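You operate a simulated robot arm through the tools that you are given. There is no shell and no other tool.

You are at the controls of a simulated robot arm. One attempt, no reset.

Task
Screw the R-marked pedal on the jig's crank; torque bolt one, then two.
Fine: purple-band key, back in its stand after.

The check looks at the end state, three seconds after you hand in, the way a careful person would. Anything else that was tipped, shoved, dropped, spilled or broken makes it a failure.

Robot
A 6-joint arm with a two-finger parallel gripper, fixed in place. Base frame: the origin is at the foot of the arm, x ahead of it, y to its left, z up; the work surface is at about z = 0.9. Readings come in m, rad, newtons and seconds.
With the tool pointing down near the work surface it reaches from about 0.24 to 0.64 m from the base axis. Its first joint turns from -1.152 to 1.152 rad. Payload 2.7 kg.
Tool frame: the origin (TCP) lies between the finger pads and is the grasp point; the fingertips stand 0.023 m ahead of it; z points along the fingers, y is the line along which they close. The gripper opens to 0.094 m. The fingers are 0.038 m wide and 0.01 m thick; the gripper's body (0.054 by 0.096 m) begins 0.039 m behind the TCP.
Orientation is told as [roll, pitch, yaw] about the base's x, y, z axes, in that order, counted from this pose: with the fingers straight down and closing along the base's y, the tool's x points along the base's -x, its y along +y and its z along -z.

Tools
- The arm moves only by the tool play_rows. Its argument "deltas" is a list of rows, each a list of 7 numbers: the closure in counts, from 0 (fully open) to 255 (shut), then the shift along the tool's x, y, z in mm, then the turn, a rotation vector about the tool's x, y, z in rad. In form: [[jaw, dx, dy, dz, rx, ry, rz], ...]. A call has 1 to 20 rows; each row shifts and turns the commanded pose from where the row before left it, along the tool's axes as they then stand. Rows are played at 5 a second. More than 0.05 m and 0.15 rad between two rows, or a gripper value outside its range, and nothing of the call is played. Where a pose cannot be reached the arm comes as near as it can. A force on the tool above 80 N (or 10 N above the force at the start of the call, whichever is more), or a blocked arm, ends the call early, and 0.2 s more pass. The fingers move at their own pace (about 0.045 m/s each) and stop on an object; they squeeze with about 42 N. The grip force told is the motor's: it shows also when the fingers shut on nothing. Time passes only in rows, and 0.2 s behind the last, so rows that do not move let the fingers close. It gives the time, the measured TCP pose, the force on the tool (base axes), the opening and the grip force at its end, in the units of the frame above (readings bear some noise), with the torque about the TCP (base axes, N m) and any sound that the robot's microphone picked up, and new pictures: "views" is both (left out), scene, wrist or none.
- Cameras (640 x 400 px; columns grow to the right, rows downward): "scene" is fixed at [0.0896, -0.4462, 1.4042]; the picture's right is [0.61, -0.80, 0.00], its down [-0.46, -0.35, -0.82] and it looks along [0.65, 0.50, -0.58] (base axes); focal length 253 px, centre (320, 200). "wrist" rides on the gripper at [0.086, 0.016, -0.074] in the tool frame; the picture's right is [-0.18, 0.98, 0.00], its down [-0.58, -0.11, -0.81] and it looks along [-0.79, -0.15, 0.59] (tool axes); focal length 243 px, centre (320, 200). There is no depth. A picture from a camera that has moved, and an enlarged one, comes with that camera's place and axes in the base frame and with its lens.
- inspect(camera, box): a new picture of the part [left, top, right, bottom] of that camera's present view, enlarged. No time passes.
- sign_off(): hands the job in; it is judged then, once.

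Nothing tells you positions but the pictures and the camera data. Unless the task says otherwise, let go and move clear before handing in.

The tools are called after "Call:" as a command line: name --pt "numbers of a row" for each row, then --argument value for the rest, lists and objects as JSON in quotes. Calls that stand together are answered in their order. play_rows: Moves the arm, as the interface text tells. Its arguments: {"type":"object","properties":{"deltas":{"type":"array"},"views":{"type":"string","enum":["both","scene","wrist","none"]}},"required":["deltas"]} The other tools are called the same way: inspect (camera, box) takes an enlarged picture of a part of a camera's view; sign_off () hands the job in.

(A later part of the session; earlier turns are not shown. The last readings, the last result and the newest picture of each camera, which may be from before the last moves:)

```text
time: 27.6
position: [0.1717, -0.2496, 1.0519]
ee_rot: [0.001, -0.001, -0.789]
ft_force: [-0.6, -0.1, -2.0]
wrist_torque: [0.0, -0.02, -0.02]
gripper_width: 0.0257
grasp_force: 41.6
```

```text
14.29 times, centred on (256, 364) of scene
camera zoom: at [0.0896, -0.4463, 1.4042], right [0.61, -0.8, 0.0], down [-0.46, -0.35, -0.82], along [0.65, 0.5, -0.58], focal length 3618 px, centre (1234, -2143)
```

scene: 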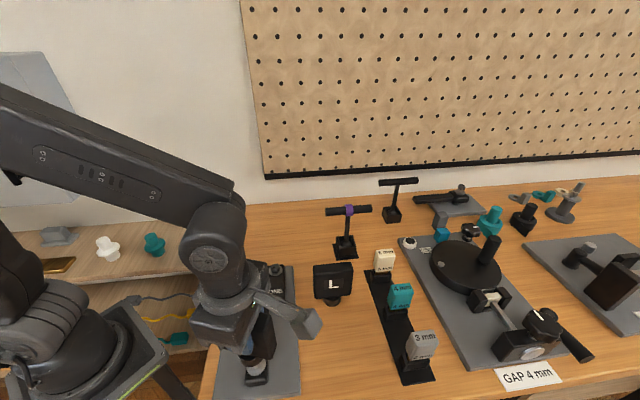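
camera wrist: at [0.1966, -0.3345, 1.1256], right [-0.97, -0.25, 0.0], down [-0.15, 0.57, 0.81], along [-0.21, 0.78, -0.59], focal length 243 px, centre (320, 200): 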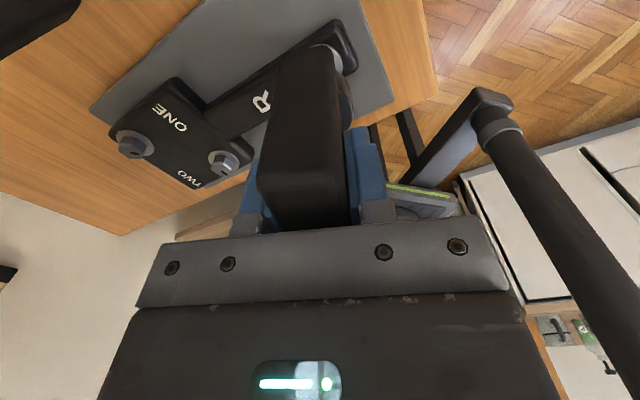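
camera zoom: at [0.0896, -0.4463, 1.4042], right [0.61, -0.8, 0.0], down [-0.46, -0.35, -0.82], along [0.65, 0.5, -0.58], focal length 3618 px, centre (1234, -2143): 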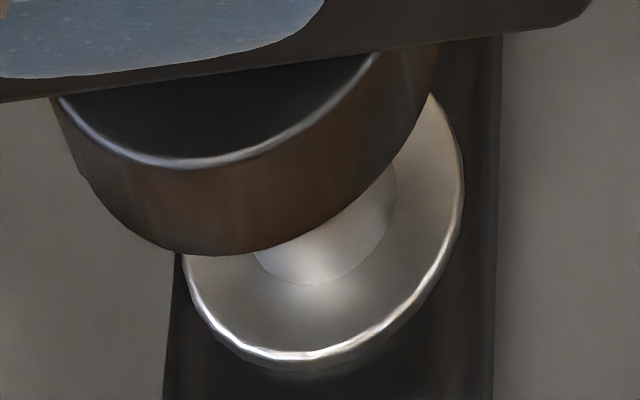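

After allowing for the tilted ellipse in the picture, the hub sits within about 1–2 mm of the stud axis at every yaw. I'll wind back to yaw ≈2.0 and lower it gently onto the stud.

Call:
play_rows --pt "255 0 0 0 0 0 -0.147" --pt "255 0 0 0 0 0 -0.147" --pt "255 0 0 0 0 0 -0.147" --pt "255 0 0 0 0 0 -0.147" --pt "255 0 0 0 0 0 -0.147" --pt "255 0 0 0 0 0 -0.147" --pt "255 0 0 0 0 0 -0.147" --pt "255 0 0 0 0 0 -0.147" --pt "255 0 0 0 0 0 -0.147" --pt "255 0 0 0 0 0 -0.147" --pt "255 0 0 0 0 0 -0.147" --pt "255 0 0 0 0 0 -0.147" --pt "255 0 0 0 0 0 -0.147" --pt "255 0 0 0 0 0 -0.147" --pt "255 0 0 0 0 0 -0.147" --pt "255 0 0 0 0 0 -0.147" --pt "255 0 0 0 0 0 -0.147" --pt "255 0 0 0 0 0 -0.147" --pt "255 0 0 0 0 0 -0.147" --pt "255 0 0 0 0 0 0" --views "none"

Call:
play_rows --pt "255 0 0 5 0 0 0" --pt "255 0 0 5 0 0 0" --pt "255 0 0 3 0 0 0" --pt "255 0 0 3 0 0 0" --pt "255 0 0 0 0 0 0" --views "none"

Call:
inspect --camera "scene" --box '[246, 346, 286, 378]'

```text
time: 31.8
position: [0.1727, -0.2487, 1.0511]
ee_rot: [0.0, -0.001, 2.008]
ft_force: [0.3, -0.7, -1.1]
wrist_torque: [-0.01, 0.03, 0.0]
gripper_width: 0.0257
grasp_force: 41.9
```

```text
time: 33.0
position: [0.1708, -0.2483, 1.0345]
ee_rot: [0.0, 0.0, 2.006]
ft_force: [-0.1, 0.8, -2.2]
wrist_torque: [-0.01, 0.0, -0.04]
gripper_width: 0.026
grasp_force: 41.9
```

```text
12.50 times, centred on (266, 362) of scene
camera zoom: at [0.0896, -0.4463, 1.4042], right [0.61, -0.8, 0.0], down [-0.46, -0.35, -0.82], along [0.65, 0.5, -0.58], focal length 3166 px, centre (995, -1825)
```

zoom: 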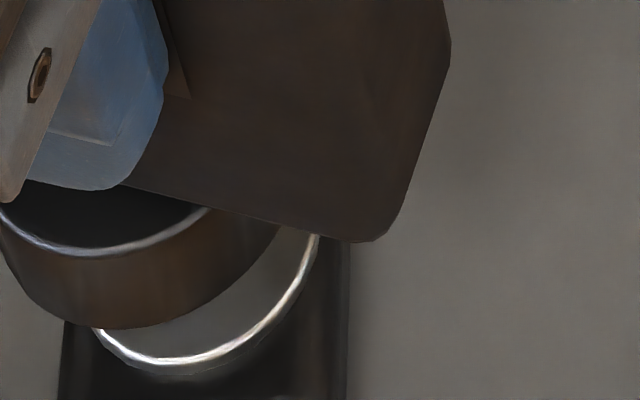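

Alignment still looks good just above the stud top. I'll continue down in small steps and watch the force.

Call:
play_rows --pt "255 0 0 3 0 0 0" --pt "255 0 0 3 0 0 0" --pt "255 0 0 2 0 0 0" --pt "255 0 0 2 0 0 0" --pt "255 0 0 0 0 0 0" --views "none"

```text
time: 34.2
position: [0.1732, -0.249, 1.0249]
ee_rot: [0.0, 0.003, 2.007]
ft_force: [4.8, -13.5, -7.3]
wrist_torque: [-0.85, -0.34, 0.04]
gripper_width: 0.0259
grasp_force: 42.0
```

The hub is now pushing against something sideways, about 14 N along tool +x. I'll ease 1 mm in that direction and look.

Call:
play_rows --pt "255 1 0 0 0 0 0" --pt "255 0 0 0 0 0 0" --views "none"

Call:
inspect --camera "scene" --box '[246, 346, 286, 378]'

```text
time: 34.8
position: [0.1735, -0.2504, 1.0246]
ee_rot: [0.0, 0.0, 2.004]
ft_force: [3.9, -12.1, -7.7]
wrist_torque: [-0.81, -0.23, 0.0]
gripper_width: 0.0253
grasp_force: 41.7
```

```text
12.50 times, centred on (266, 362) of scene
camera zoom: at [0.0898, -0.4466, 1.404], right [0.61, -0.8, 0.0], down [-0.46, -0.35, -0.82], along [0.65, 0.5, -0.58], focal length 3166 px, centre (995, -1825)
```

zoom: 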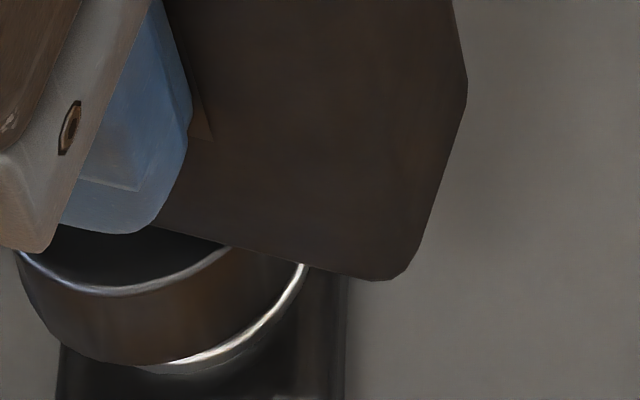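

Call:
play_rows --pt "255 1.5 0 0 0 0 0" --pt "255 0 0 0 0 0 0" --pt "255 0 0 0 0 0 0" --views "none"

```text
time: 35.6
position: [0.1727, -0.25, 1.0245]
ee_rot: [0.002, -0.003, 2.006]
ft_force: [1.8, -1.0, -1.8]
wrist_torque: [-0.05, -0.05, -0.01]
gripper_width: 0.0259
grasp_force: 41.7
```

The side force is gone, so the hub is centred. I'll keep lowering.

Call:
play_rows --pt "255 0 0 2 0 0 0" --pt "255 0 0 2 0 0 0" --pt "255 0 0 0 0 0 0" --views "none"

```text
time: 36.4
position: [0.1724, -0.2515, 1.0209]
ee_rot: [-0.001, -0.001, 2.005]
ft_force: [0.3, -0.6, -2.0]
wrist_torque: [-0.03, 0.0, 0.01]
gripper_width: 0.0256
grasp_force: 41.7
```

Call:
play_rows --pt "255 0 0 2 0 0 0" --pt "255 0 0 2 0 0 0" --pt "255 0 0 0 0 0 0" --views "none"

Call:
inspect --camera "scene" --box '[246, 346, 286, 378]'

```text
time: 37.2
position: [0.1738, -0.2501, 1.0194]
ee_rot: [0.0, 0.002, 2.006]
ft_force: [-7.9, 5.9, 36.9]
wrist_torque: [0.98, 0.56, 0.04]
gripper_width: 0.026
grasp_force: 41.7
```

```text
12.50 times, centred on (266, 362) of scene
camera zoom: at [0.0892, -0.4458, 1.4044], right [0.61, -0.8, 0.0], down [-0.46, -0.35, -0.82], along [0.65, 0.5, -0.58], focal length 3166 px, centre (995, -1825)
```

zoom: 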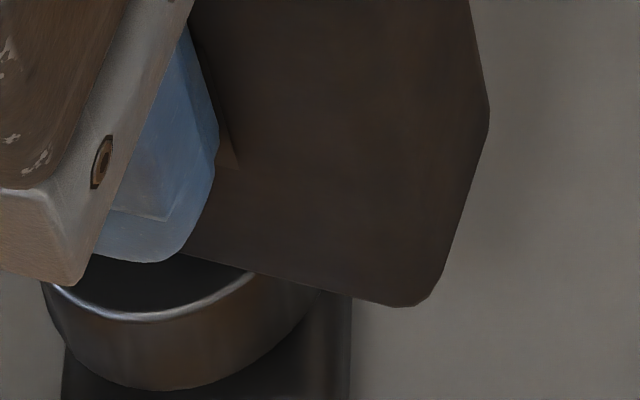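

Contact at TCP z≈1.019, which I take to be the thread start. I'll ease the pressure slightly and start turning clockwise.

Call:
play_rows --pt "255 0 0 -1.5 0 0 0" --pt "255 0 0 0 0 0 0.1" --pt "255 0 0 0 0 0 0.1" --pt "255 0 0 0 0 0 0.1" --pt "255 0 0 0 0 0 0.1" --pt "255 0 0 0 0 0 0.1" --views "none"

```text
time: 38.6
position: [0.174, -0.2511, 1.0187]
ee_rot: [0.001, 0.002, 1.504]
ft_force: [-6.0, -10.2, 4.5]
wrist_torque: [-1.63, -0.05, -0.02]
gripper_width: 0.026
grasp_force: 42.6
```

Call:
play_rows --pt "255 0.9 0.4 0 0 0 0" --pt "255 0 0 0 0 0 0" --pt "255 0 0 0 0 0 0" --views "none"

```text
time: 39.4
position: [0.1741, -0.2524, 1.0203]
ee_rot: [0.001, -0.003, 1.505]
ft_force: [3.2, 0.8, 5.3]
wrist_torque: [-1.11, 0.06, -0.01]
gripper_width: 0.0257
grasp_force: 42.0
```

Call:
inspect --camera "scene" --box '[216, 330, 296, 390]'

Call:
inspect --camera "wrist" --box '[220, 0, 420, 240]'

```text
6.67 times, centred on (256, 360) of scene
camera zoom: at [0.0897, -0.4461, 1.4042], right [0.61, -0.8, 0.0], down [-0.46, -0.35, -0.82], along [0.65, 0.5, -0.58], focal length 1688 px, centre (747, -867)
```

zoom: 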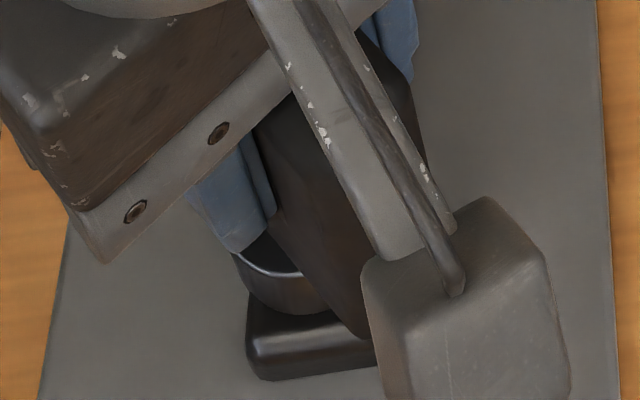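

```text
1.67 times, centred on (320, 120) of wrist
camera zoom: at [0.1517, -0.3364, 1.0933], right [-0.97, 0.25, 0.0], down [0.15, 0.57, 0.81], along [0.2, 0.78, -0.59], focal length 404 px, centre (320, 333)
```

zoom: 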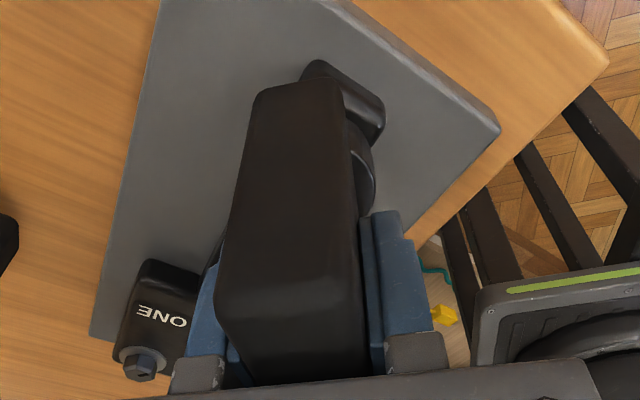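

Call:
play_rows --pt "255 0.1 0.1 0 0 0 0.1" --pt "255 0.1 0.1 0 0 0 0.1" --pt "255 0.1 0.1 0 0 0 0.1" --pt "255 0.1 0.1 0 0 0 0.1" --pt "255 0.1 0.1 0 0 0 0.1" --pt "255 0 0 0 0 0 0" --views "none"

```text
time: 40.8
position: [0.1732, -0.2507, 1.0188]
ee_rot: [0.001, 0.0, 1.003]
ft_force: [16.7, 7.8, -0.5]
wrist_torque: [0.34, -0.13, -0.01]
gripper_width: 0.026
grasp_force: 42.1
```

Vertical force is dropping as I turn, so the thread seems to be drawing down. I'll correct the side offset and continue.

Call:
play_rows --pt "255 -1.1 -0.7 0 0 0 0" --pt "255 0 0 0 0 0 0" --pt "255 0 0 0 0 0 0.1" --pt "255 0 0 0 0 0 0.1" --pt "255 0 0 0 0 0 0.1" --pt "255 0 0 0 0 0 0" --views "none"

```text
time: 42.2
position: [0.1727, -0.2519, 1.0186]
ee_rot: [0.001, 0.001, 0.707]
ft_force: [-1.6, -5.6, 3.8]
wrist_torque: [0.22, -0.21, -0.01]
gripper_width: 0.0261
grasp_force: 42.1
```

Call:
play_rows --pt "255 0 0 1 0 0 0" --pt "255 0 0 0 0 0 0" --pt "255 0 0 0 0 0 0" --views "none"

```text
time: 43.0
position: [0.1724, -0.2513, 1.0186]
ee_rot: [-0.002, 0.0, 0.708]
ft_force: [-9.4, -2.3, 26.0]
wrist_torque: [0.22, 0.52, -0.01]
gripper_width: 0.0259
grasp_force: 42.0
```

Call:
play_rows --pt "255 0 0 0 0 0 0.1" --pt "255 0 0 0 0 0 0.1" --pt "255 0 0 0 0 0 0.1" --pt "255 0 0 0 0 0 0.1" --pt "255 0 0 0 0 0 0.1" --pt "255 0 0 0 0 0 0" --views "both"

Call:
inspect --camera "scene" --box '[226, 330, 306, 390]'

```text
time: 44.4
position: [0.1714, -0.251, 1.0178]
ee_rot: [0.0, 0.0, 0.204]
ft_force: [-17.7, -1.3, 26.9]
wrist_torque: [-0.13, 0.25, -0.02]
gripper_width: 0.0258
grasp_force: 42.4
camera wrist: at [0.0854, -0.2523, 1.0921], right [-0.02, 1.0, 0.0], down [0.59, 0.01, 0.81], along [0.81, 0.02, -0.59], focal length 243 px, centre (320, 200)
```

scene: 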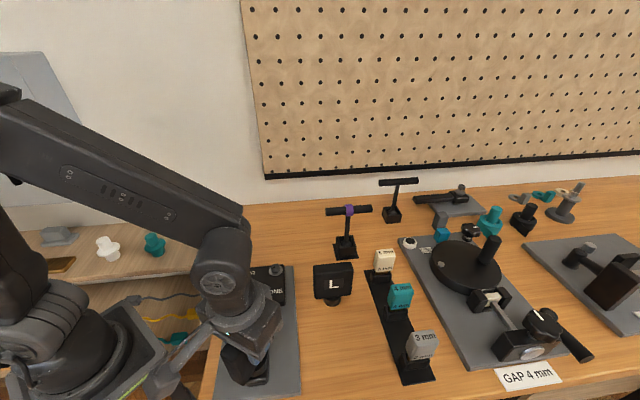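
wrist: 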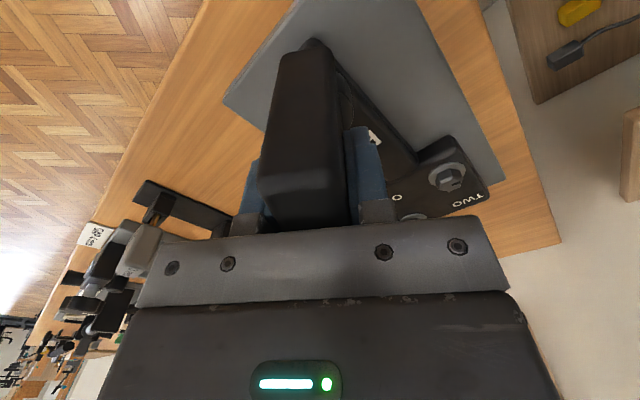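

```text
6.67 times, centred on (266, 360) of scene
camera zoom: at [0.089, -0.4461, 1.4043], right [0.61, -0.8, 0.0], down [-0.46, -0.35, -0.82], along [0.65, 0.5, -0.58], focal length 1688 px, centre (680, -867)
```

zoom: 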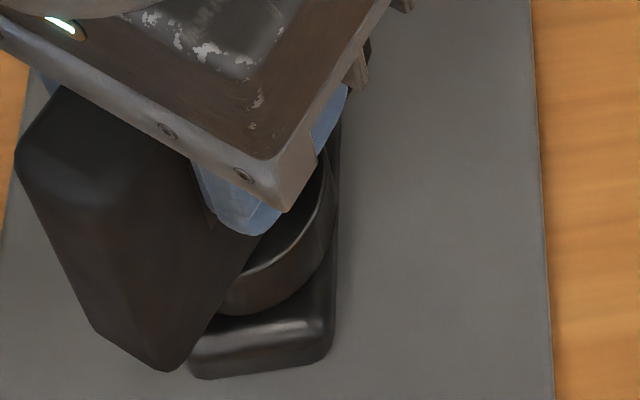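

Fz isn't changing much over half a radian, so the pitch may be fine. I'll re-centre and turn through a larger angle with moderate pressure.

Call:
play_rows --pt "255 1.2 0.25 -0.5 0 0 0" --pt "255 0 0 0 0 0 0.12" --pt "255 0 0 0 0 0 0.12" --pt "255 0 0 0 0 0 0.12" --pt "255 0 0 0 0 0 0.12" --pt "255 0 0 0 0 0 0.12" --pt "255 0 0 0 0 0 0" --views "none"

```text
time: 46.0
position: [0.1735, -0.2504, 1.0181]
ee_rot: [0.001, -0.001, -0.398]
ft_force: [4.0, 9.5, -2.2]
wrist_torque: [-0.41, -0.76, 0.03]
gripper_width: 0.0257
grasp_force: 41.9
```

Call:
play_rows --pt "255 0 0.7 0 0 0 0" --pt "255 0 0 0.5 0 0 0" --pt "255 0 0 0 0 0 0" --pt "255 0 0 0 0 0 0" --views "none"

```text
time: 47.0
position: [0.1724, -0.2503, 1.0185]
ee_rot: [-0.001, -0.001, -0.396]
ft_force: [3.1, 2.8, -0.8]
wrist_torque: [0.17, -0.05, 0.01]
gripper_width: 0.0257
grasp_force: 42.3
```

Call:
play_rows --pt "255 0 0 0.5 0 0 0" --pt "255 0 0 0 0 0 0" --pt "255 0 0 0 0 0 0.12" --pt "255 0 0 0 0 0 0.12" --pt "255 0 0 0 0 0 0.12" --pt "255 0 0 0 0 0 0.12" --pt "255 0 0 0 0 0 0" --views "none"

```text
time: 48.6
position: [0.1723, -0.2502, 1.0172]
ee_rot: [0.0, 0.0, -0.879]
ft_force: [2.2, 6.5, 10.1]
wrist_torque: [0.24, 0.23, 0.0]
gripper_width: 0.026
grasp_force: 41.9
```

Call:
play_rows --pt "255 0 0 0 0 0 0.12" --pt "255 0 0 0 0 0 0.12" --pt "255 0 0 0 0 0 0.12" --pt "255 0 0 0 0 0 0.12" --pt "255 0 0 0 0 0 0.12" --pt "255 0 0 0 0 0 0.12" --pt "255 0 0 0 0 0 0.12" --pt "255 0 0 0 0 0 0.12" --pt "255 0 0 0 0 0 0" --views "none"

```text
time: 50.6
position: [0.1733, -0.2502, 1.0177]
ee_rot: [0.0, 0.0, -1.837]
ft_force: [8.7, 7.0, -1.7]
wrist_torque: [-0.14, 0.0, -0.02]
gripper_width: 0.0256
grasp_force: 42.2
```

The force falls about 12 N per radian at a fixed height, so it's threading at roughly 3.5 mm per turn. I'll re-centre and continue, feeding down with the turn.

Call:
play_rows --pt "255 0.5 0.4 0.3 0 0 0" --pt "255 0 0 0.065 0 0 0.12" --pt "255 0 0 0.065 0 0 0.12" --pt "255 0 0 0.065 0 0 0.12" --pt "255 0 0 0.065 0 0 0.12" --pt "255 0 0 0.065 0 0 0.12" --pt "255 0 0 0.065 0 0 0.12" --pt "255 0 0 0.065 0 0 0.12" --pt "255 0 0 0.065 0 0 0.12" --pt "255 0 0 0 0 0 0" --views "none"

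```text
time: 52.8
position: [0.1736, -0.25, 1.0149]
ee_rot: [0.0, 0.0, -2.797]
ft_force: [5.0, -10.0, -0.2]
wrist_torque: [-0.1, 0.52, 0.0]
gripper_width: 0.0259
grasp_force: 42.3
```

Call:
play_rows --pt "255 0.1 0.7 0.2 0 0 0" --pt "255 0 0 0.065 0 0 0.12" --pt "255 0 0 0.065 0 0 0.12" --pt "255 0 0 0.065 0 0 0.12" --pt "255 0 0 0.065 0 0 0.12" --pt "255 0 0 0.065 0 0 0.12" --pt "255 0 0 0.065 0 0 0.12" --pt "255 0 0 0.065 0 0 0.12" --pt "255 0 0 0.065 0 0 0.12" --pt "255 0 0 0 0 0 0" --views "both"

Call:
inspect --camera "scene" --box '[226, 330, 306, 390]'

```text
time: 55.0
position: [0.1736, -0.2507, 1.0159]
ee_rot: [0.0, -0.001, 2.525]
ft_force: [-1.2, -3.8, 7.7]
wrist_torque: [0.07, 0.2, -0.03]
gripper_width: 0.0258
grasp_force: 42.0
camera wrist: at [0.235, -0.314, 1.0899], right [-0.72, -0.69, 0.0], down [-0.41, 0.43, 0.81], along [-0.56, 0.58, -0.59], focal length 243 px, centre (320, 200)
```

scene: 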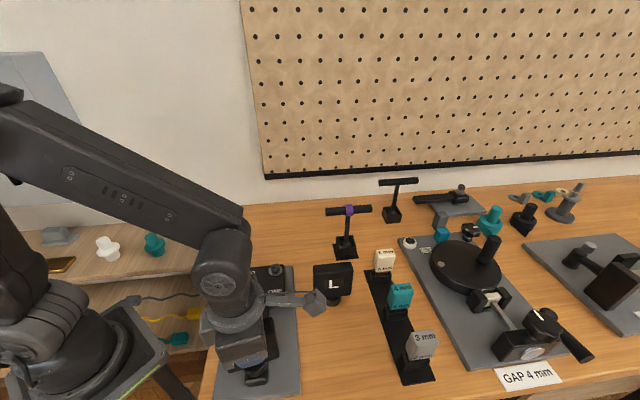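
wrist: 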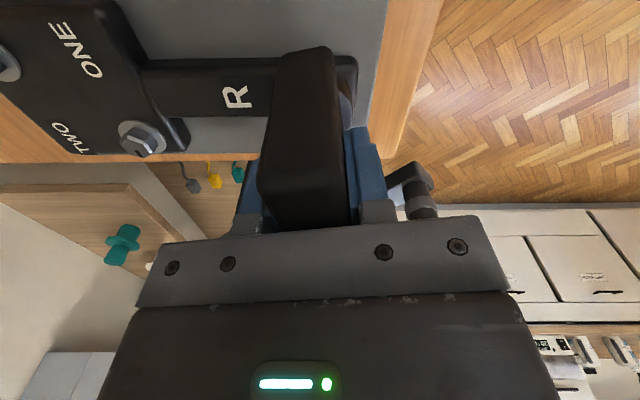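

```text
6.67 times, centred on (266, 360) of scene
camera zoom: at [0.0896, -0.4463, 1.4042], right [0.61, -0.8, 0.0], down [-0.46, -0.35, -0.82], along [0.65, 0.5, -0.58], focal length 1688 px, centre (680, -867)
```

zoom: 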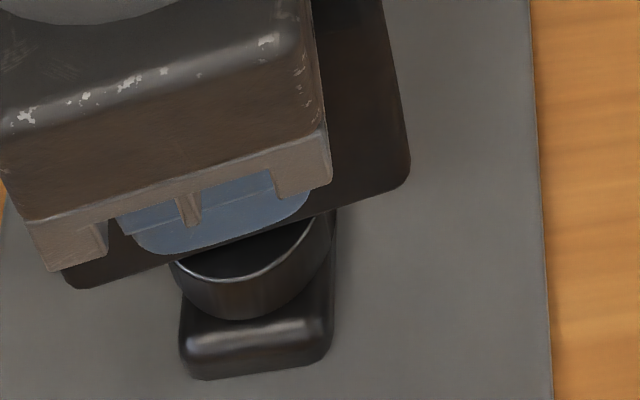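

Nearly one turn is done and it has drawn down about 3.5 mm. The wrist is close to its limit, so I'll release, rise clear, turn back half a turn and regrip.

Call:
play_rows --pt "60 0 0 0 0 0 0" --pt "60 0 0 0 0 0 0" --pt "60 0 0 0 0 0 0" --pt "60 0 0 0 0 0 0" --views "wrist"

```text
time: 56.0
position: [0.1736, -0.251, 1.0163]
ee_rot: [0.001, 0.0, 2.525]
ft_force: [-0.3, 0.1, -0.7]
wrist_torque: [-0.01, 0.0, -0.02]
gripper_width: 0.0719
grasp_force: 0.1
camera wrist: at [0.2352, -0.3138, 1.0899], right [-0.72, -0.7, 0.0], down [-0.41, 0.42, 0.81], along [-0.56, 0.58, -0.59], focal length 243 px, centre (320, 200)
```

wrist: 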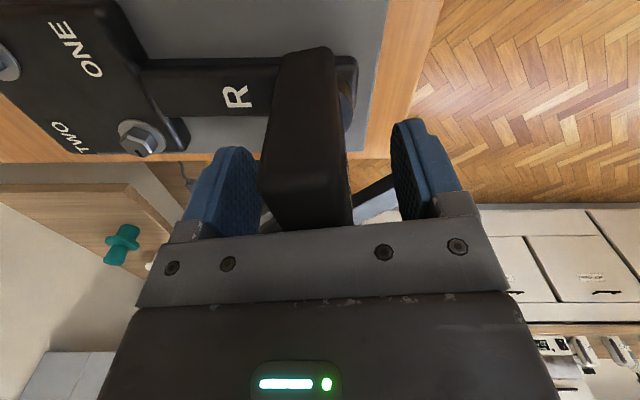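

Call:
play_rows --pt "60 0 0 -20 0 0 0" --pt "60 0 0 -25 0 0 0" --pt "60 0 0 -25 0 0 0" --pt "60 0 0 0 0 0 0" --views "wrist"

Call:
inspect --camera "scene" --box '[226, 330, 306, 390]'

Call:
inspect --camera "wrist" --box '[240, 0, 400, 120]'

```text
time: 57.0
position: [0.1745, -0.25, 1.0874]
ee_rot: [0.001, -0.001, 2.527]
ft_force: [0.3, -0.7, -0.5]
wrist_torque: [0.0, 0.02, -0.02]
gripper_width: 0.0718
grasp_force: 0.0
camera wrist: at [0.2351, -0.3129, 1.1608], right [-0.72, -0.7, 0.0], down [-0.41, 0.42, 0.81], along [-0.56, 0.58, -0.59], focal length 243 px, centre (320, 200)
```

wrist: 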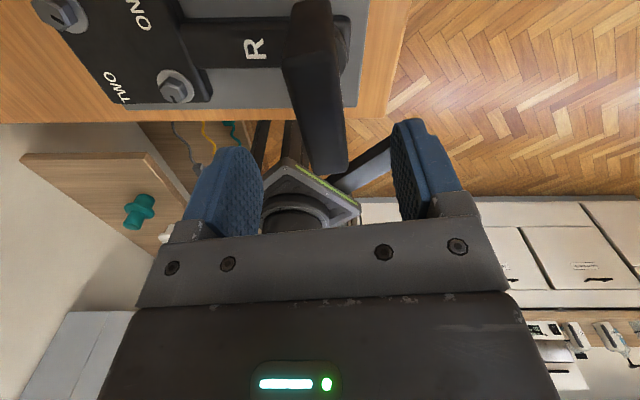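

```text
6.67 times, centred on (266, 360) of scene
camera zoom: at [0.0896, -0.4462, 1.4042], right [0.61, -0.8, 0.0], down [-0.46, -0.35, -0.82], along [0.65, 0.5, -0.58], focal length 1688 px, centre (680, -867)
```

zoom: 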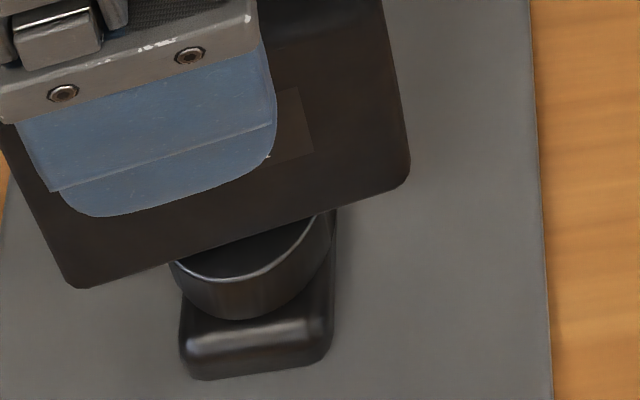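

```text
3.33 times, centred on (320, 60) of wrist
camera zoom: at [0.2351, -0.3129, 1.1608], right [-0.72, -0.7, 0.0], down [-0.41, 0.42, 0.81], along [-0.56, 0.58, -0.59], focal length 809 px, centre (320, 667)
```

zoom: 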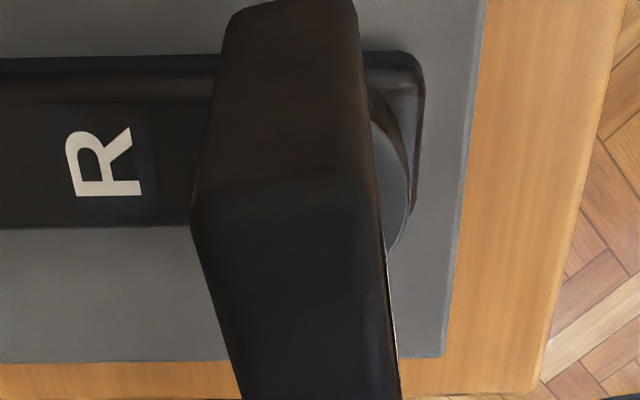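

The pedal stays upright on the stud. Turning back half a turn above it.

Call:
play_rows --pt "60 0 0 0 0 0 -0.1496" --pt "60 0 0 0 0 0 -0.1496" --pt "60 0 0 0 0 0 -0.1496" --pt "60 0 0 0 0 0 -0.1496" --pt "60 0 0 0 0 0 -0.1496" --pt "60 0 0 0 0 0 -0.1496" --pt "60 0 0 0 0 0 -0.1496" --pt "60 0 0 0 0 0 -0.1496" --pt "60 0 0 0 0 0 -0.1496" --pt "60 0 0 0 0 0 -0.1496" --pt "60 0 0 0 0 0 -0.1496" --pt "60 0 0 0 0 0 -0.1496" --pt "60 0 0 0 0 0 -0.1496" --pt "60 0 0 0 0 0 -0.1496" --pt "60 0 0 0 0 0 -0.1496" --pt "60 0 0 0 0 0 -0.1496" --pt "60 0 0 0 0 0 -0.1496" --pt "60 0 0 0 0 0 -0.1496" --pt "60 0 0 0 0 0 -0.1496" --pt "60 0 0 0 0 0 -0.1496" --views "none"

Call:
play_rows --pt "60 0 0 0 0 0 -0.1496" --pt "60 0 0 0 0 0 0" --pt "60 0 0 0 0 0 0" --views "wrist"

Call:
inspect --camera "wrist" --box '[220, 0, 420, 150]'

```text
time: 61.2
position: [0.174, -0.2504, 1.0858]
ee_rot: [0.0, 0.002, -0.763]
ft_force: [0.0, 0.7, -0.4]
wrist_torque: [0.01, 0.01, -0.01]
gripper_width: 0.0718
grasp_force: 0.1
```

```text
time: 62.0
position: [0.1734, -0.251, 1.0855]
ee_rot: [0.0, 0.0, -0.615]
ft_force: [0.0, -0.2, 0.8]
wrist_torque: [-0.02, -0.01, -0.01]
gripper_width: 0.0719
grasp_force: 0.1
camera wrist: at [0.1125, -0.1877, 1.1593], right [0.72, 0.7, 0.0], down [0.41, -0.42, 0.81], along [0.56, -0.58, -0.59], focal length 243 px, centre (320, 200)
```

wrist: 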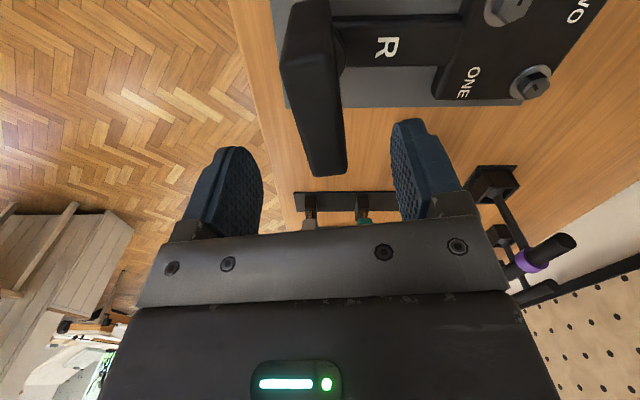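

```text
2.67 times, centred on (320, 75) of wrist
camera zoom: at [0.1125, -0.1877, 1.1593], right [0.72, 0.7, 0.0], down [0.41, -0.42, 0.81], along [0.56, -0.58, -0.59], focal length 647 px, centre (320, 533)
```

zoom: 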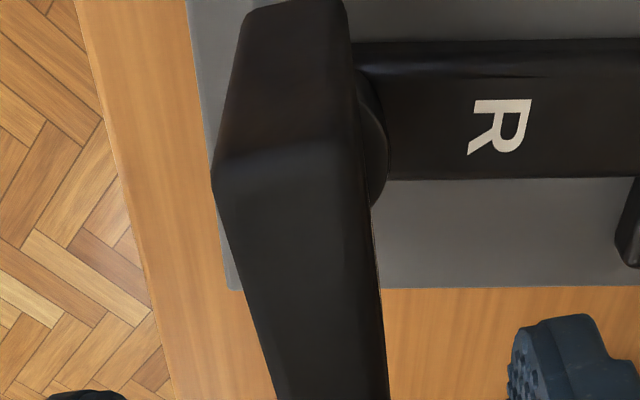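

The slab is still centred between the pads. Down, then grip.

Call:
play_rows --pt "60 0 0 25 0 0 0" --pt "60 0 0 25 0 0 0" --pt "60 0 0 19 0 0 0" --pt "60 0 0 0 0 0 0" --pt "255 0 0 0 0 0 0" --pt "255 0 0 0 0 0 0" --pt "255 0 0 0 0 0 0" --pt "255 0 0 0 0 0 0" --views "wrist"

```text
time: 63.8
position: [0.1725, -0.2507, 1.0154]
ee_rot: [0.001, 0.001, -0.617]
ft_force: [-0.3, -0.3, 0.4]
wrist_torque: [0.05, 0.05, -0.01]
gripper_width: 0.0259
grasp_force: 41.9
camera wrist: at [0.1125, -0.1875, 1.0898], right [0.72, 0.7, 0.0], down [0.41, -0.42, 0.81], along [0.56, -0.58, -0.59], focal length 243 px, centre (320, 200)
```

wrist: 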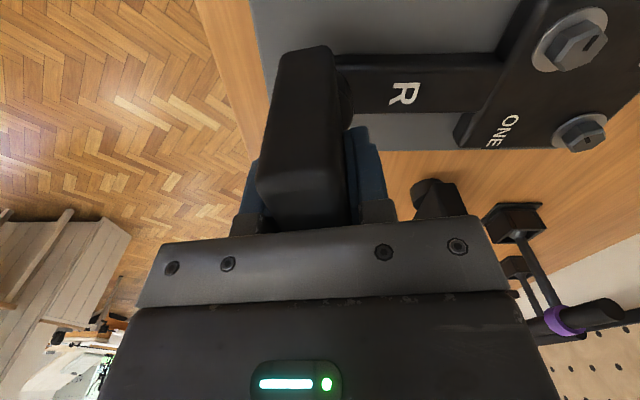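

Call:
play_rows --pt "255 0 0 0.065 0 0 0.12" --pt "255 0 0 0.065 0 0 0.12" --pt "255 0 0 0.065 0 0 0.12" --pt "255 0 0 0.065 0 0 0.12" --pt "255 0 0 0.065 0 0 0.12" --pt "255 0 0 0.065 0 0 0.12" --pt "255 0 0 0.065 0 0 0.12" --pt "255 0 0 0.065 0 0 0.12" --pt "255 0 0 0 0 0 0" --views "none"

```text
time: 65.8
position: [0.1726, -0.2516, 1.0144]
ee_rot: [0.0, -0.003, -1.567]
ft_force: [-2.4, -3.2, -0.5]
wrist_torque: [0.18, 0.15, 3.51]
gripper_width: 0.04
grasp_force: 42.4
```

The torque rose to 3.5 N·m and the fingers were forced open, so the pedal has stopped turning and looks seated. I'll back off about 0.45 rad to realign with the slab, then look.

Call:
play_rows --pt "255 0 0 0 0 0 -0.1" --pt "255 0 0 0 0 0 -0.1" --pt "255 0 0 0 0 0 -0.1" --pt "255 0 0 0 0 0 -0.1" --pt "255 0 0 0 0 0 0" --views "both"

Call:
inspect --camera "scene" --box '[226, 330, 306, 390]'

```text
time: 67.0
position: [0.1733, -0.2503, 1.0161]
ee_rot: [-0.001, 0.0, -1.175]
ft_force: [2.7, 0.4, -1.3]
wrist_torque: [0.04, 0.0, 0.98]
gripper_width: 0.0259
grasp_force: 41.9
camera wrist: at [0.1554, -0.1651, 1.0896], right [0.98, 0.21, 0.0], down [0.12, -0.58, 0.81], along [0.17, -0.79, -0.59], focal length 243 px, centre (320, 200)
```

scene: 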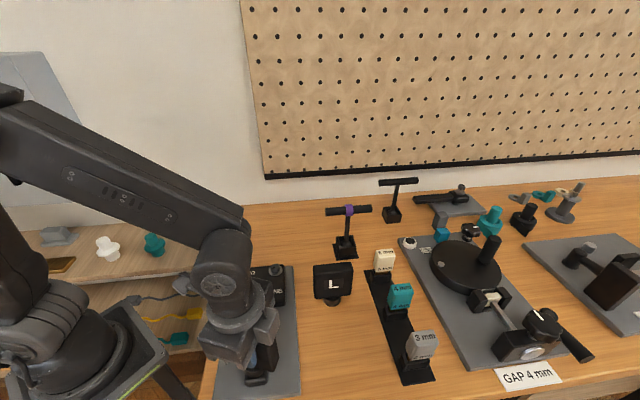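
wrist: 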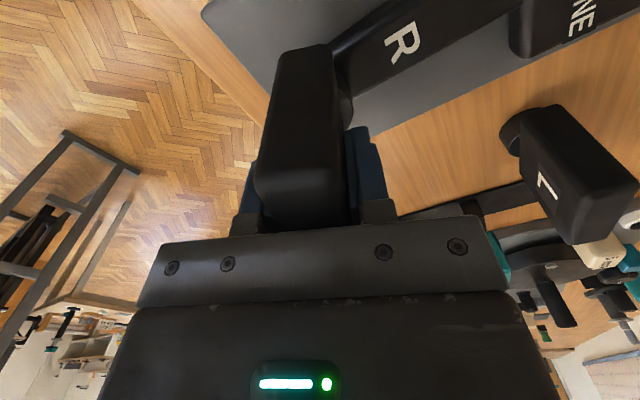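

```text
6.67 times, centred on (266, 360) of scene
camera zoom: at [0.0897, -0.4462, 1.4042], right [0.61, -0.8, 0.0], down [-0.46, -0.35, -0.82], along [0.65, 0.5, -0.58], focal length 1688 px, centre (680, -867)
```

zoom: 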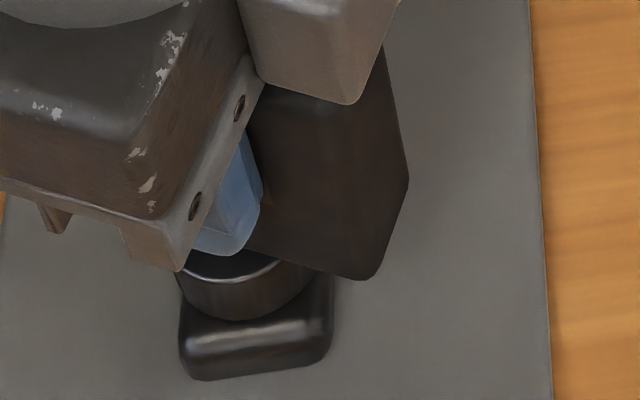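

The pedal stopped after almost exactly one full turn from where the thread started, holding firm torque. I'll let go, rise, and check how it stands.

Call:
play_rows --pt "60 0 0 0 0 0 0" --pt "60 0 0 0 0 0 0" --pt "60 0 0 0 0 0 0" --pt "60 0 0 0 0 0 0" --pt "60 0 0 -25 0 0 0" --pt "60 0 0 -30 0 0 0" --pt "60 0 0 -40 0 0 0" --pt "60 0 0 -40 0 0 0" --pt "60 0 0 0 0 0 0" --views "both"

Call:
inspect --camera "scene" --box '[216, 310, 306, 390]'

Call:
inspect --camera "wrist" --box '[220, 0, 420, 150]'

```text
time: 69.0
position: [0.1741, -0.2524, 1.1509]
ee_rot: [0.0, -0.001, -1.176]
ft_force: [0.5, -0.1, 0.3]
wrist_torque: [0.05, -0.02, 0.02]
gripper_width: 0.0719
grasp_force: 0.2
camera wrist: at [0.156, -0.1655, 1.2256], right [0.98, 0.21, 0.0], down [0.12, -0.58, 0.81], along [0.17, -0.79, -0.59], focal length 243 px, centre (320, 200)
```

scene: 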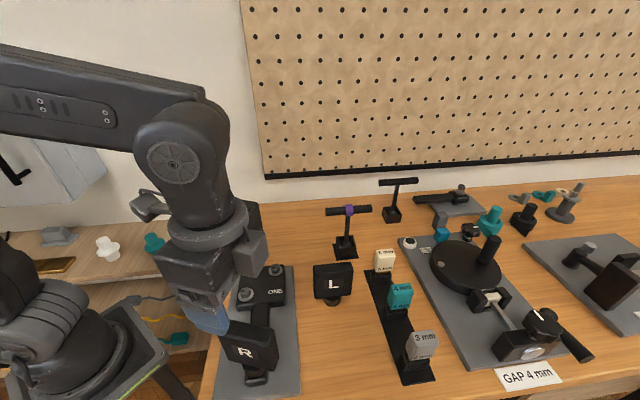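
wrist: 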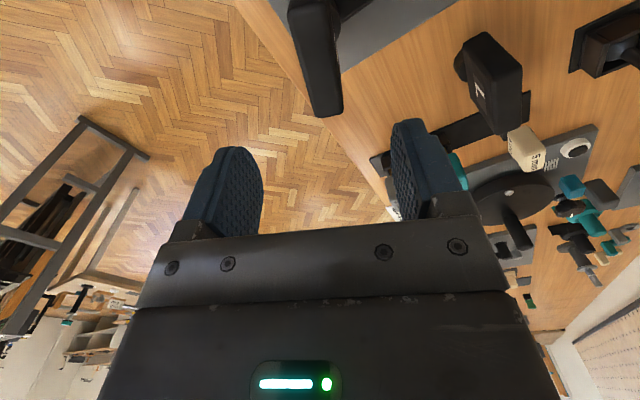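

```text
5.00 times, centred on (261, 350) of scene
camera zoom: at [0.0896, -0.4462, 1.4042], right [0.61, -0.8, 0.0], down [-0.46, -0.35, -0.82], along [0.65, 0.5, -0.58], focal length 1266 px, centre (615, -550)
```

zoom: 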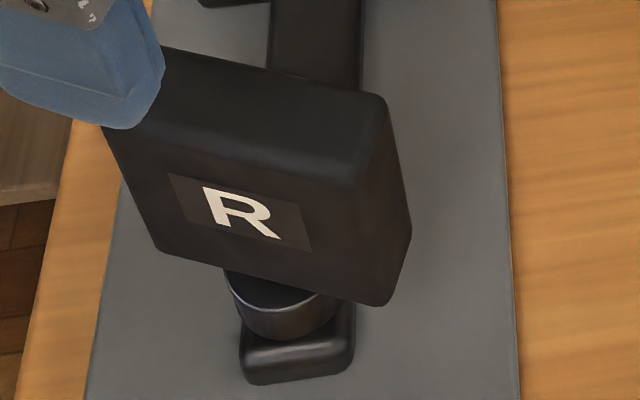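

```text
2.67 times, centred on (320, 75) of wrist
camera zoom: at [0.156, -0.1655, 1.2256], right [0.98, 0.21, 0.0], down [0.12, -0.58, 0.81], along [0.17, -0.79, -0.59], focal length 647 px, centre (320, 533)
```

zoom: 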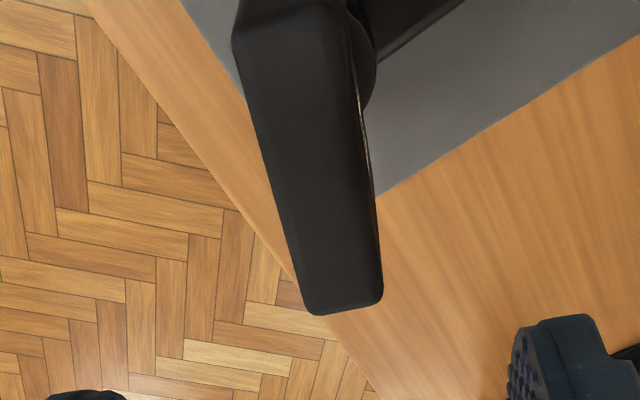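

The pedal stands upright and seated on the crank. Next are the bolts; before taking the key I want a straight-down look at the labels ONE and TWO to be sure which bolt is which.

Call:
play_rows --pt "60 0 0 0 0 0 -0.147" --pt "60 0 0 0 0 0 -0.147" --pt "60 0 0 0 0 0 -0.147" --pt "60 0 0 0 0 0 -0.147" --pt "60 0 0 0 0 0 -0.147" --pt "60 0 0 0 0 0 -0.147" --pt "60 0 0 0 0 0 -0.147" --pt "60 0 0 0 0 0 -0.147" --pt "60 -31.6 25 0 0 0 0" --pt "60 -31.6 25 0 0 0 0" --pt "60 -31.6 25 0 0 0 0" --pt "60 -31.6 25 0 0 0 0" --pt "60 -31.6 25 0 0 0 0" --pt "60 0 0 0 0 0.12 0" --pt "60 0 0 0 0 0.12 0" --pt "60 0 0 0 0 0.12 0" --pt "60 0 0 0 0 0.12 0" --pt "60 0 0 0 0 0.12 0" --pt "60 0 0 0 0 0 0" --views "wrist"

```text
time: 73.0
position: [0.3312, -0.1266, 1.1507]
ee_rot: [0.001, 0.602, -0.002]
ft_force: [0.5, 0.4, 0.5]
wrist_torque: [0.0, 0.01, 0.01]
gripper_width: 0.0718
grasp_force: 0.0
camera wrist: at [0.3029, -0.1094, 1.2601], right [0.15, 0.98, -0.1], down [0.94, -0.11, 0.34], along [0.32, -0.15, -0.94], focal length 243 px, centre (320, 200)
```

wrist: 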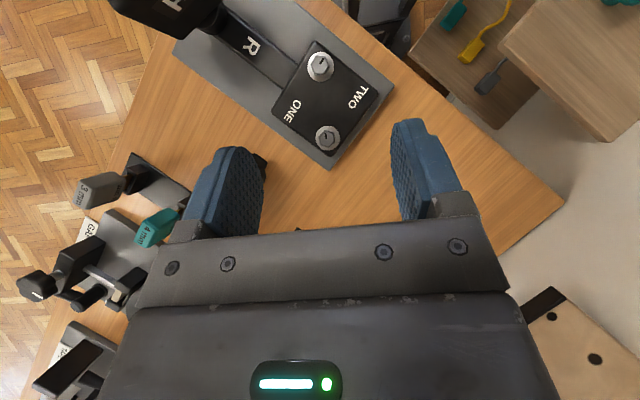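

Call:
inspect --camera "wrist" --box '[260, 30, 400, 170]'

Call:
inspect --camera "wrist" --box '[290, 40, 360, 110]'

Call:
inspect --camera "wrist" --box '[290, 100, 360, 170]'

Call:
inspect --camera "wrist" --box '[100, 0, 240, 60]'

```text
2.86 times, centred on (330, 100) of wrist
camera zoom: at [0.3029, -0.1094, 1.2601], right [0.15, 0.98, -0.1], down [0.94, -0.11, 0.34], along [0.32, -0.15, -0.94], focal length 693 px, centre (291, 486)
```

zoom: 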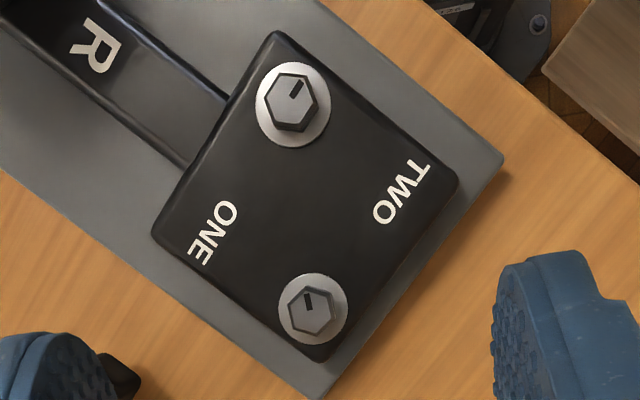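

```text
5.71 times, centred on (325, 75) of wrist
camera zoom: at [0.3029, -0.1094, 1.2601], right [0.15, 0.98, -0.1], down [0.94, -0.11, 0.34], along [0.32, -0.15, -0.94], focal length 1386 px, centre (291, 914)
```

zoom: 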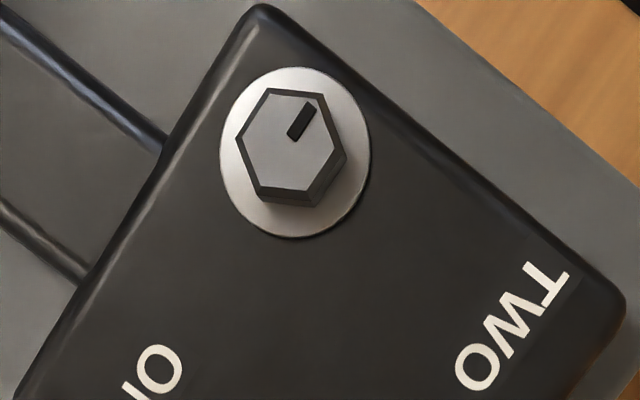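

```text
5.71 times, centred on (325, 135) of wrist
camera zoom: at [0.3029, -0.1094, 1.2601], right [0.15, 0.98, -0.1], down [0.94, -0.11, 0.34], along [0.32, -0.15, -0.94], focal length 1386 px, centre (291, 571)
```

zoom: 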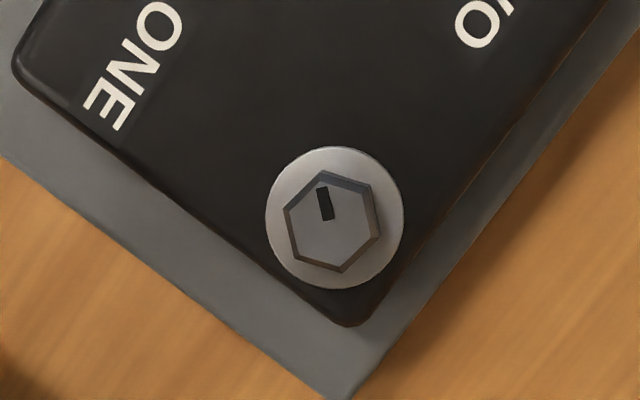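

```text
4.57 times, centred on (170, 30) of wrist
camera zoom: at [0.3029, -0.1094, 1.2601], right [0.15, 0.98, -0.1], down [0.94, -0.11, 0.34], along [0.32, -0.15, -0.94], focal length 1109 px, centre (1006, 977)
```

zoom: 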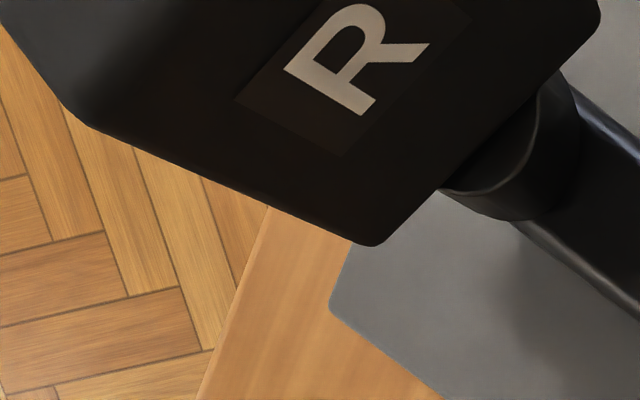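

Call:
inspect --camera "wrist" --box '[335, 75, 375, 115]'

Call:
inspect --camera "wrist" --box '[275, 90, 315, 130]'

Call:
inspect --camera "scene" --box '[232, 258, 292, 308]'

```text
10.00 times, centred on (355, 95) of wrist
camera zoom: at [0.3029, -0.1094, 1.2601], right [0.15, 0.98, -0.1], down [0.94, -0.11, 0.34], along [0.32, -0.15, -0.94], focal length 2426 px, centre (-30, 1250)
```

zoom: 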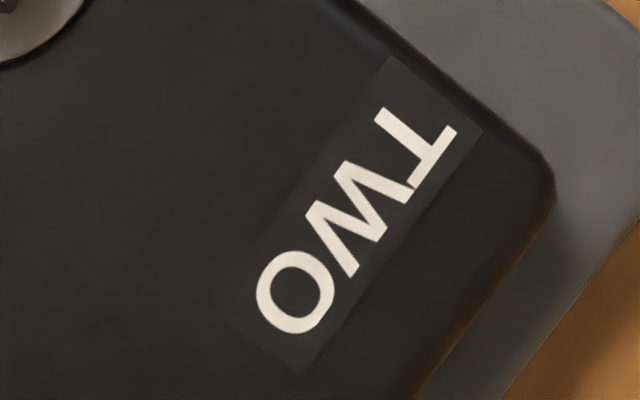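

```text
10.00 times, centred on (295, 110) of wrist
camera zoom: at [0.3029, -0.1094, 1.2601], right [0.15, 0.98, -0.1], down [0.94, -0.11, 0.34], along [0.32, -0.15, -0.94], focal length 2426 px, centre (570, 1100)
```

zoom: 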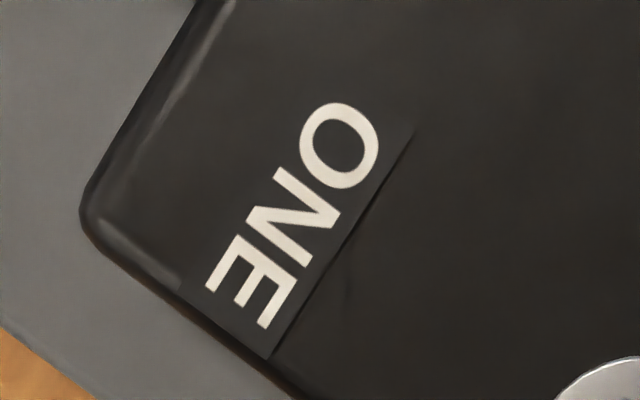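

```text
8.00 times, centred on (262, 283) of scene
camera zoom: at [0.0897, -0.4462, 1.4042], right [0.61, -0.8, 0.0], down [-0.46, -0.35, -0.82], along [0.65, 0.5, -0.58], focal length 2026 px, centre (784, -464)
```

zoom: 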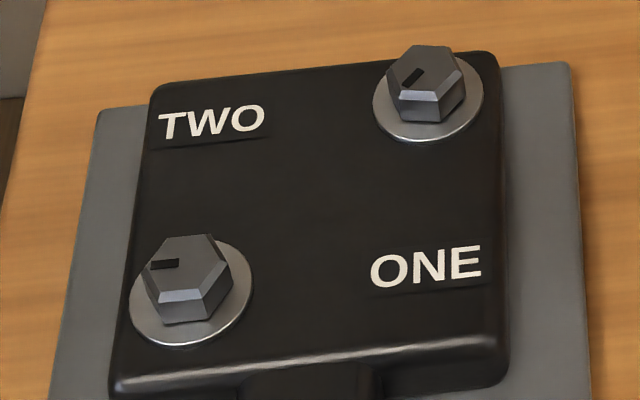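

The layout has two rows: "TWO ⬡" and "⬡ ONE". I read each label as belonging to the bolt on its own text line, so ONE is the bolt nearer the arm at (0.248, -0.134) and TWO is the far one at (0.328, -0.137). Now I'll move over the purple-band key.

Call:
play_rows --pt "60 0 0 0 0 -0.12 0" --pt "60 0 0 0 0 -0.12 0" --pt "60 0 0 0 0 -0.12 0" --pt "60 0 0 0 0 -0.12 0" --pt "60 0 0 -10 0 -0.12 0" --pt "60 -30 -14 0 0 0 0" --pt "60 -30 -14 0 0 0 0" --pt "60 -30 -14 0 0 0 0" --pt "60 -30 -14 0 0 0 0" --pt "60 0 0 0 0 0 0" --views "both"

Call:
inspect --camera "wrist" --box '[240, 0, 420, 150]'

Call:
inspect --camera "scene" --box '[310, 190, 390, 270]'

```text
time: 75.2
position: [0.4516, -0.1827, 1.1606]
ee_rot: [0.001, -0.001, -0.001]
ft_force: [0.2, -0.4, -0.9]
wrist_torque: [-0.01, 0.02, -0.02]
gripper_width: 0.0718
grasp_force: 0.1
camera wrist: at [0.3658, -0.1671, 1.2355], right [0.18, 0.98, 0.0], down [0.58, -0.11, 0.81], along [0.79, -0.15, -0.59], focal length 243 px, centre (320, 200)
```

scene: 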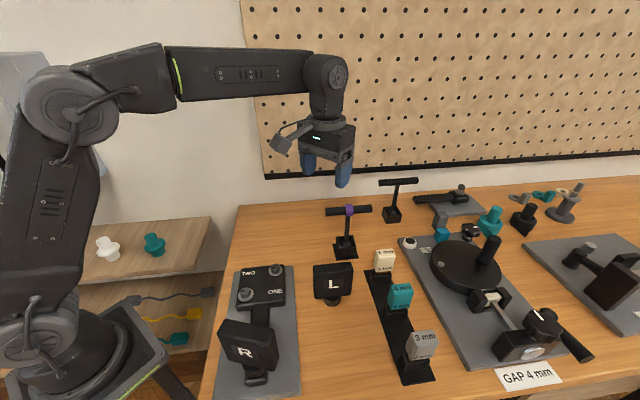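
wrist: 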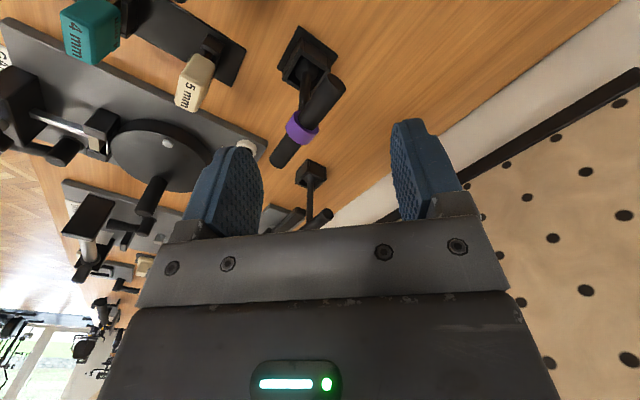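

```text
2.67 times, centred on (330, 75) of wrist
camera zoom: at [0.3658, -0.1671, 1.2355], right [0.18, 0.98, 0.0], down [0.58, -0.11, 0.81], along [0.79, -0.15, -0.59], focal length 647 px, centre (293, 533)
```

zoom: 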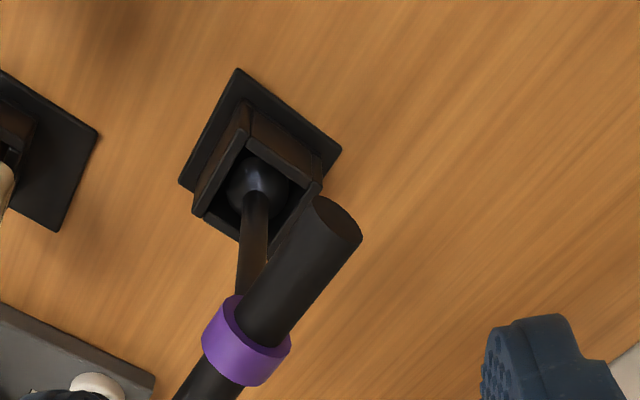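

```text
5.00 times, centred on (350, 230) of scene
camera zoom: at [0.0897, -0.4463, 1.4042], right [0.61, -0.8, 0.0], down [-0.46, -0.35, -0.82], along [0.65, 0.5, -0.58], focal length 1266 px, centre (170, 50)
```

zoom: 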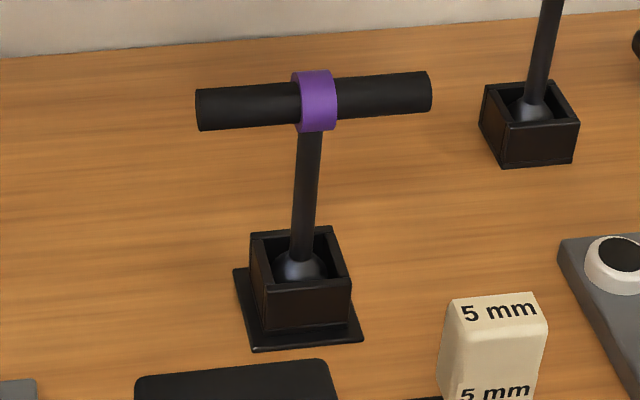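

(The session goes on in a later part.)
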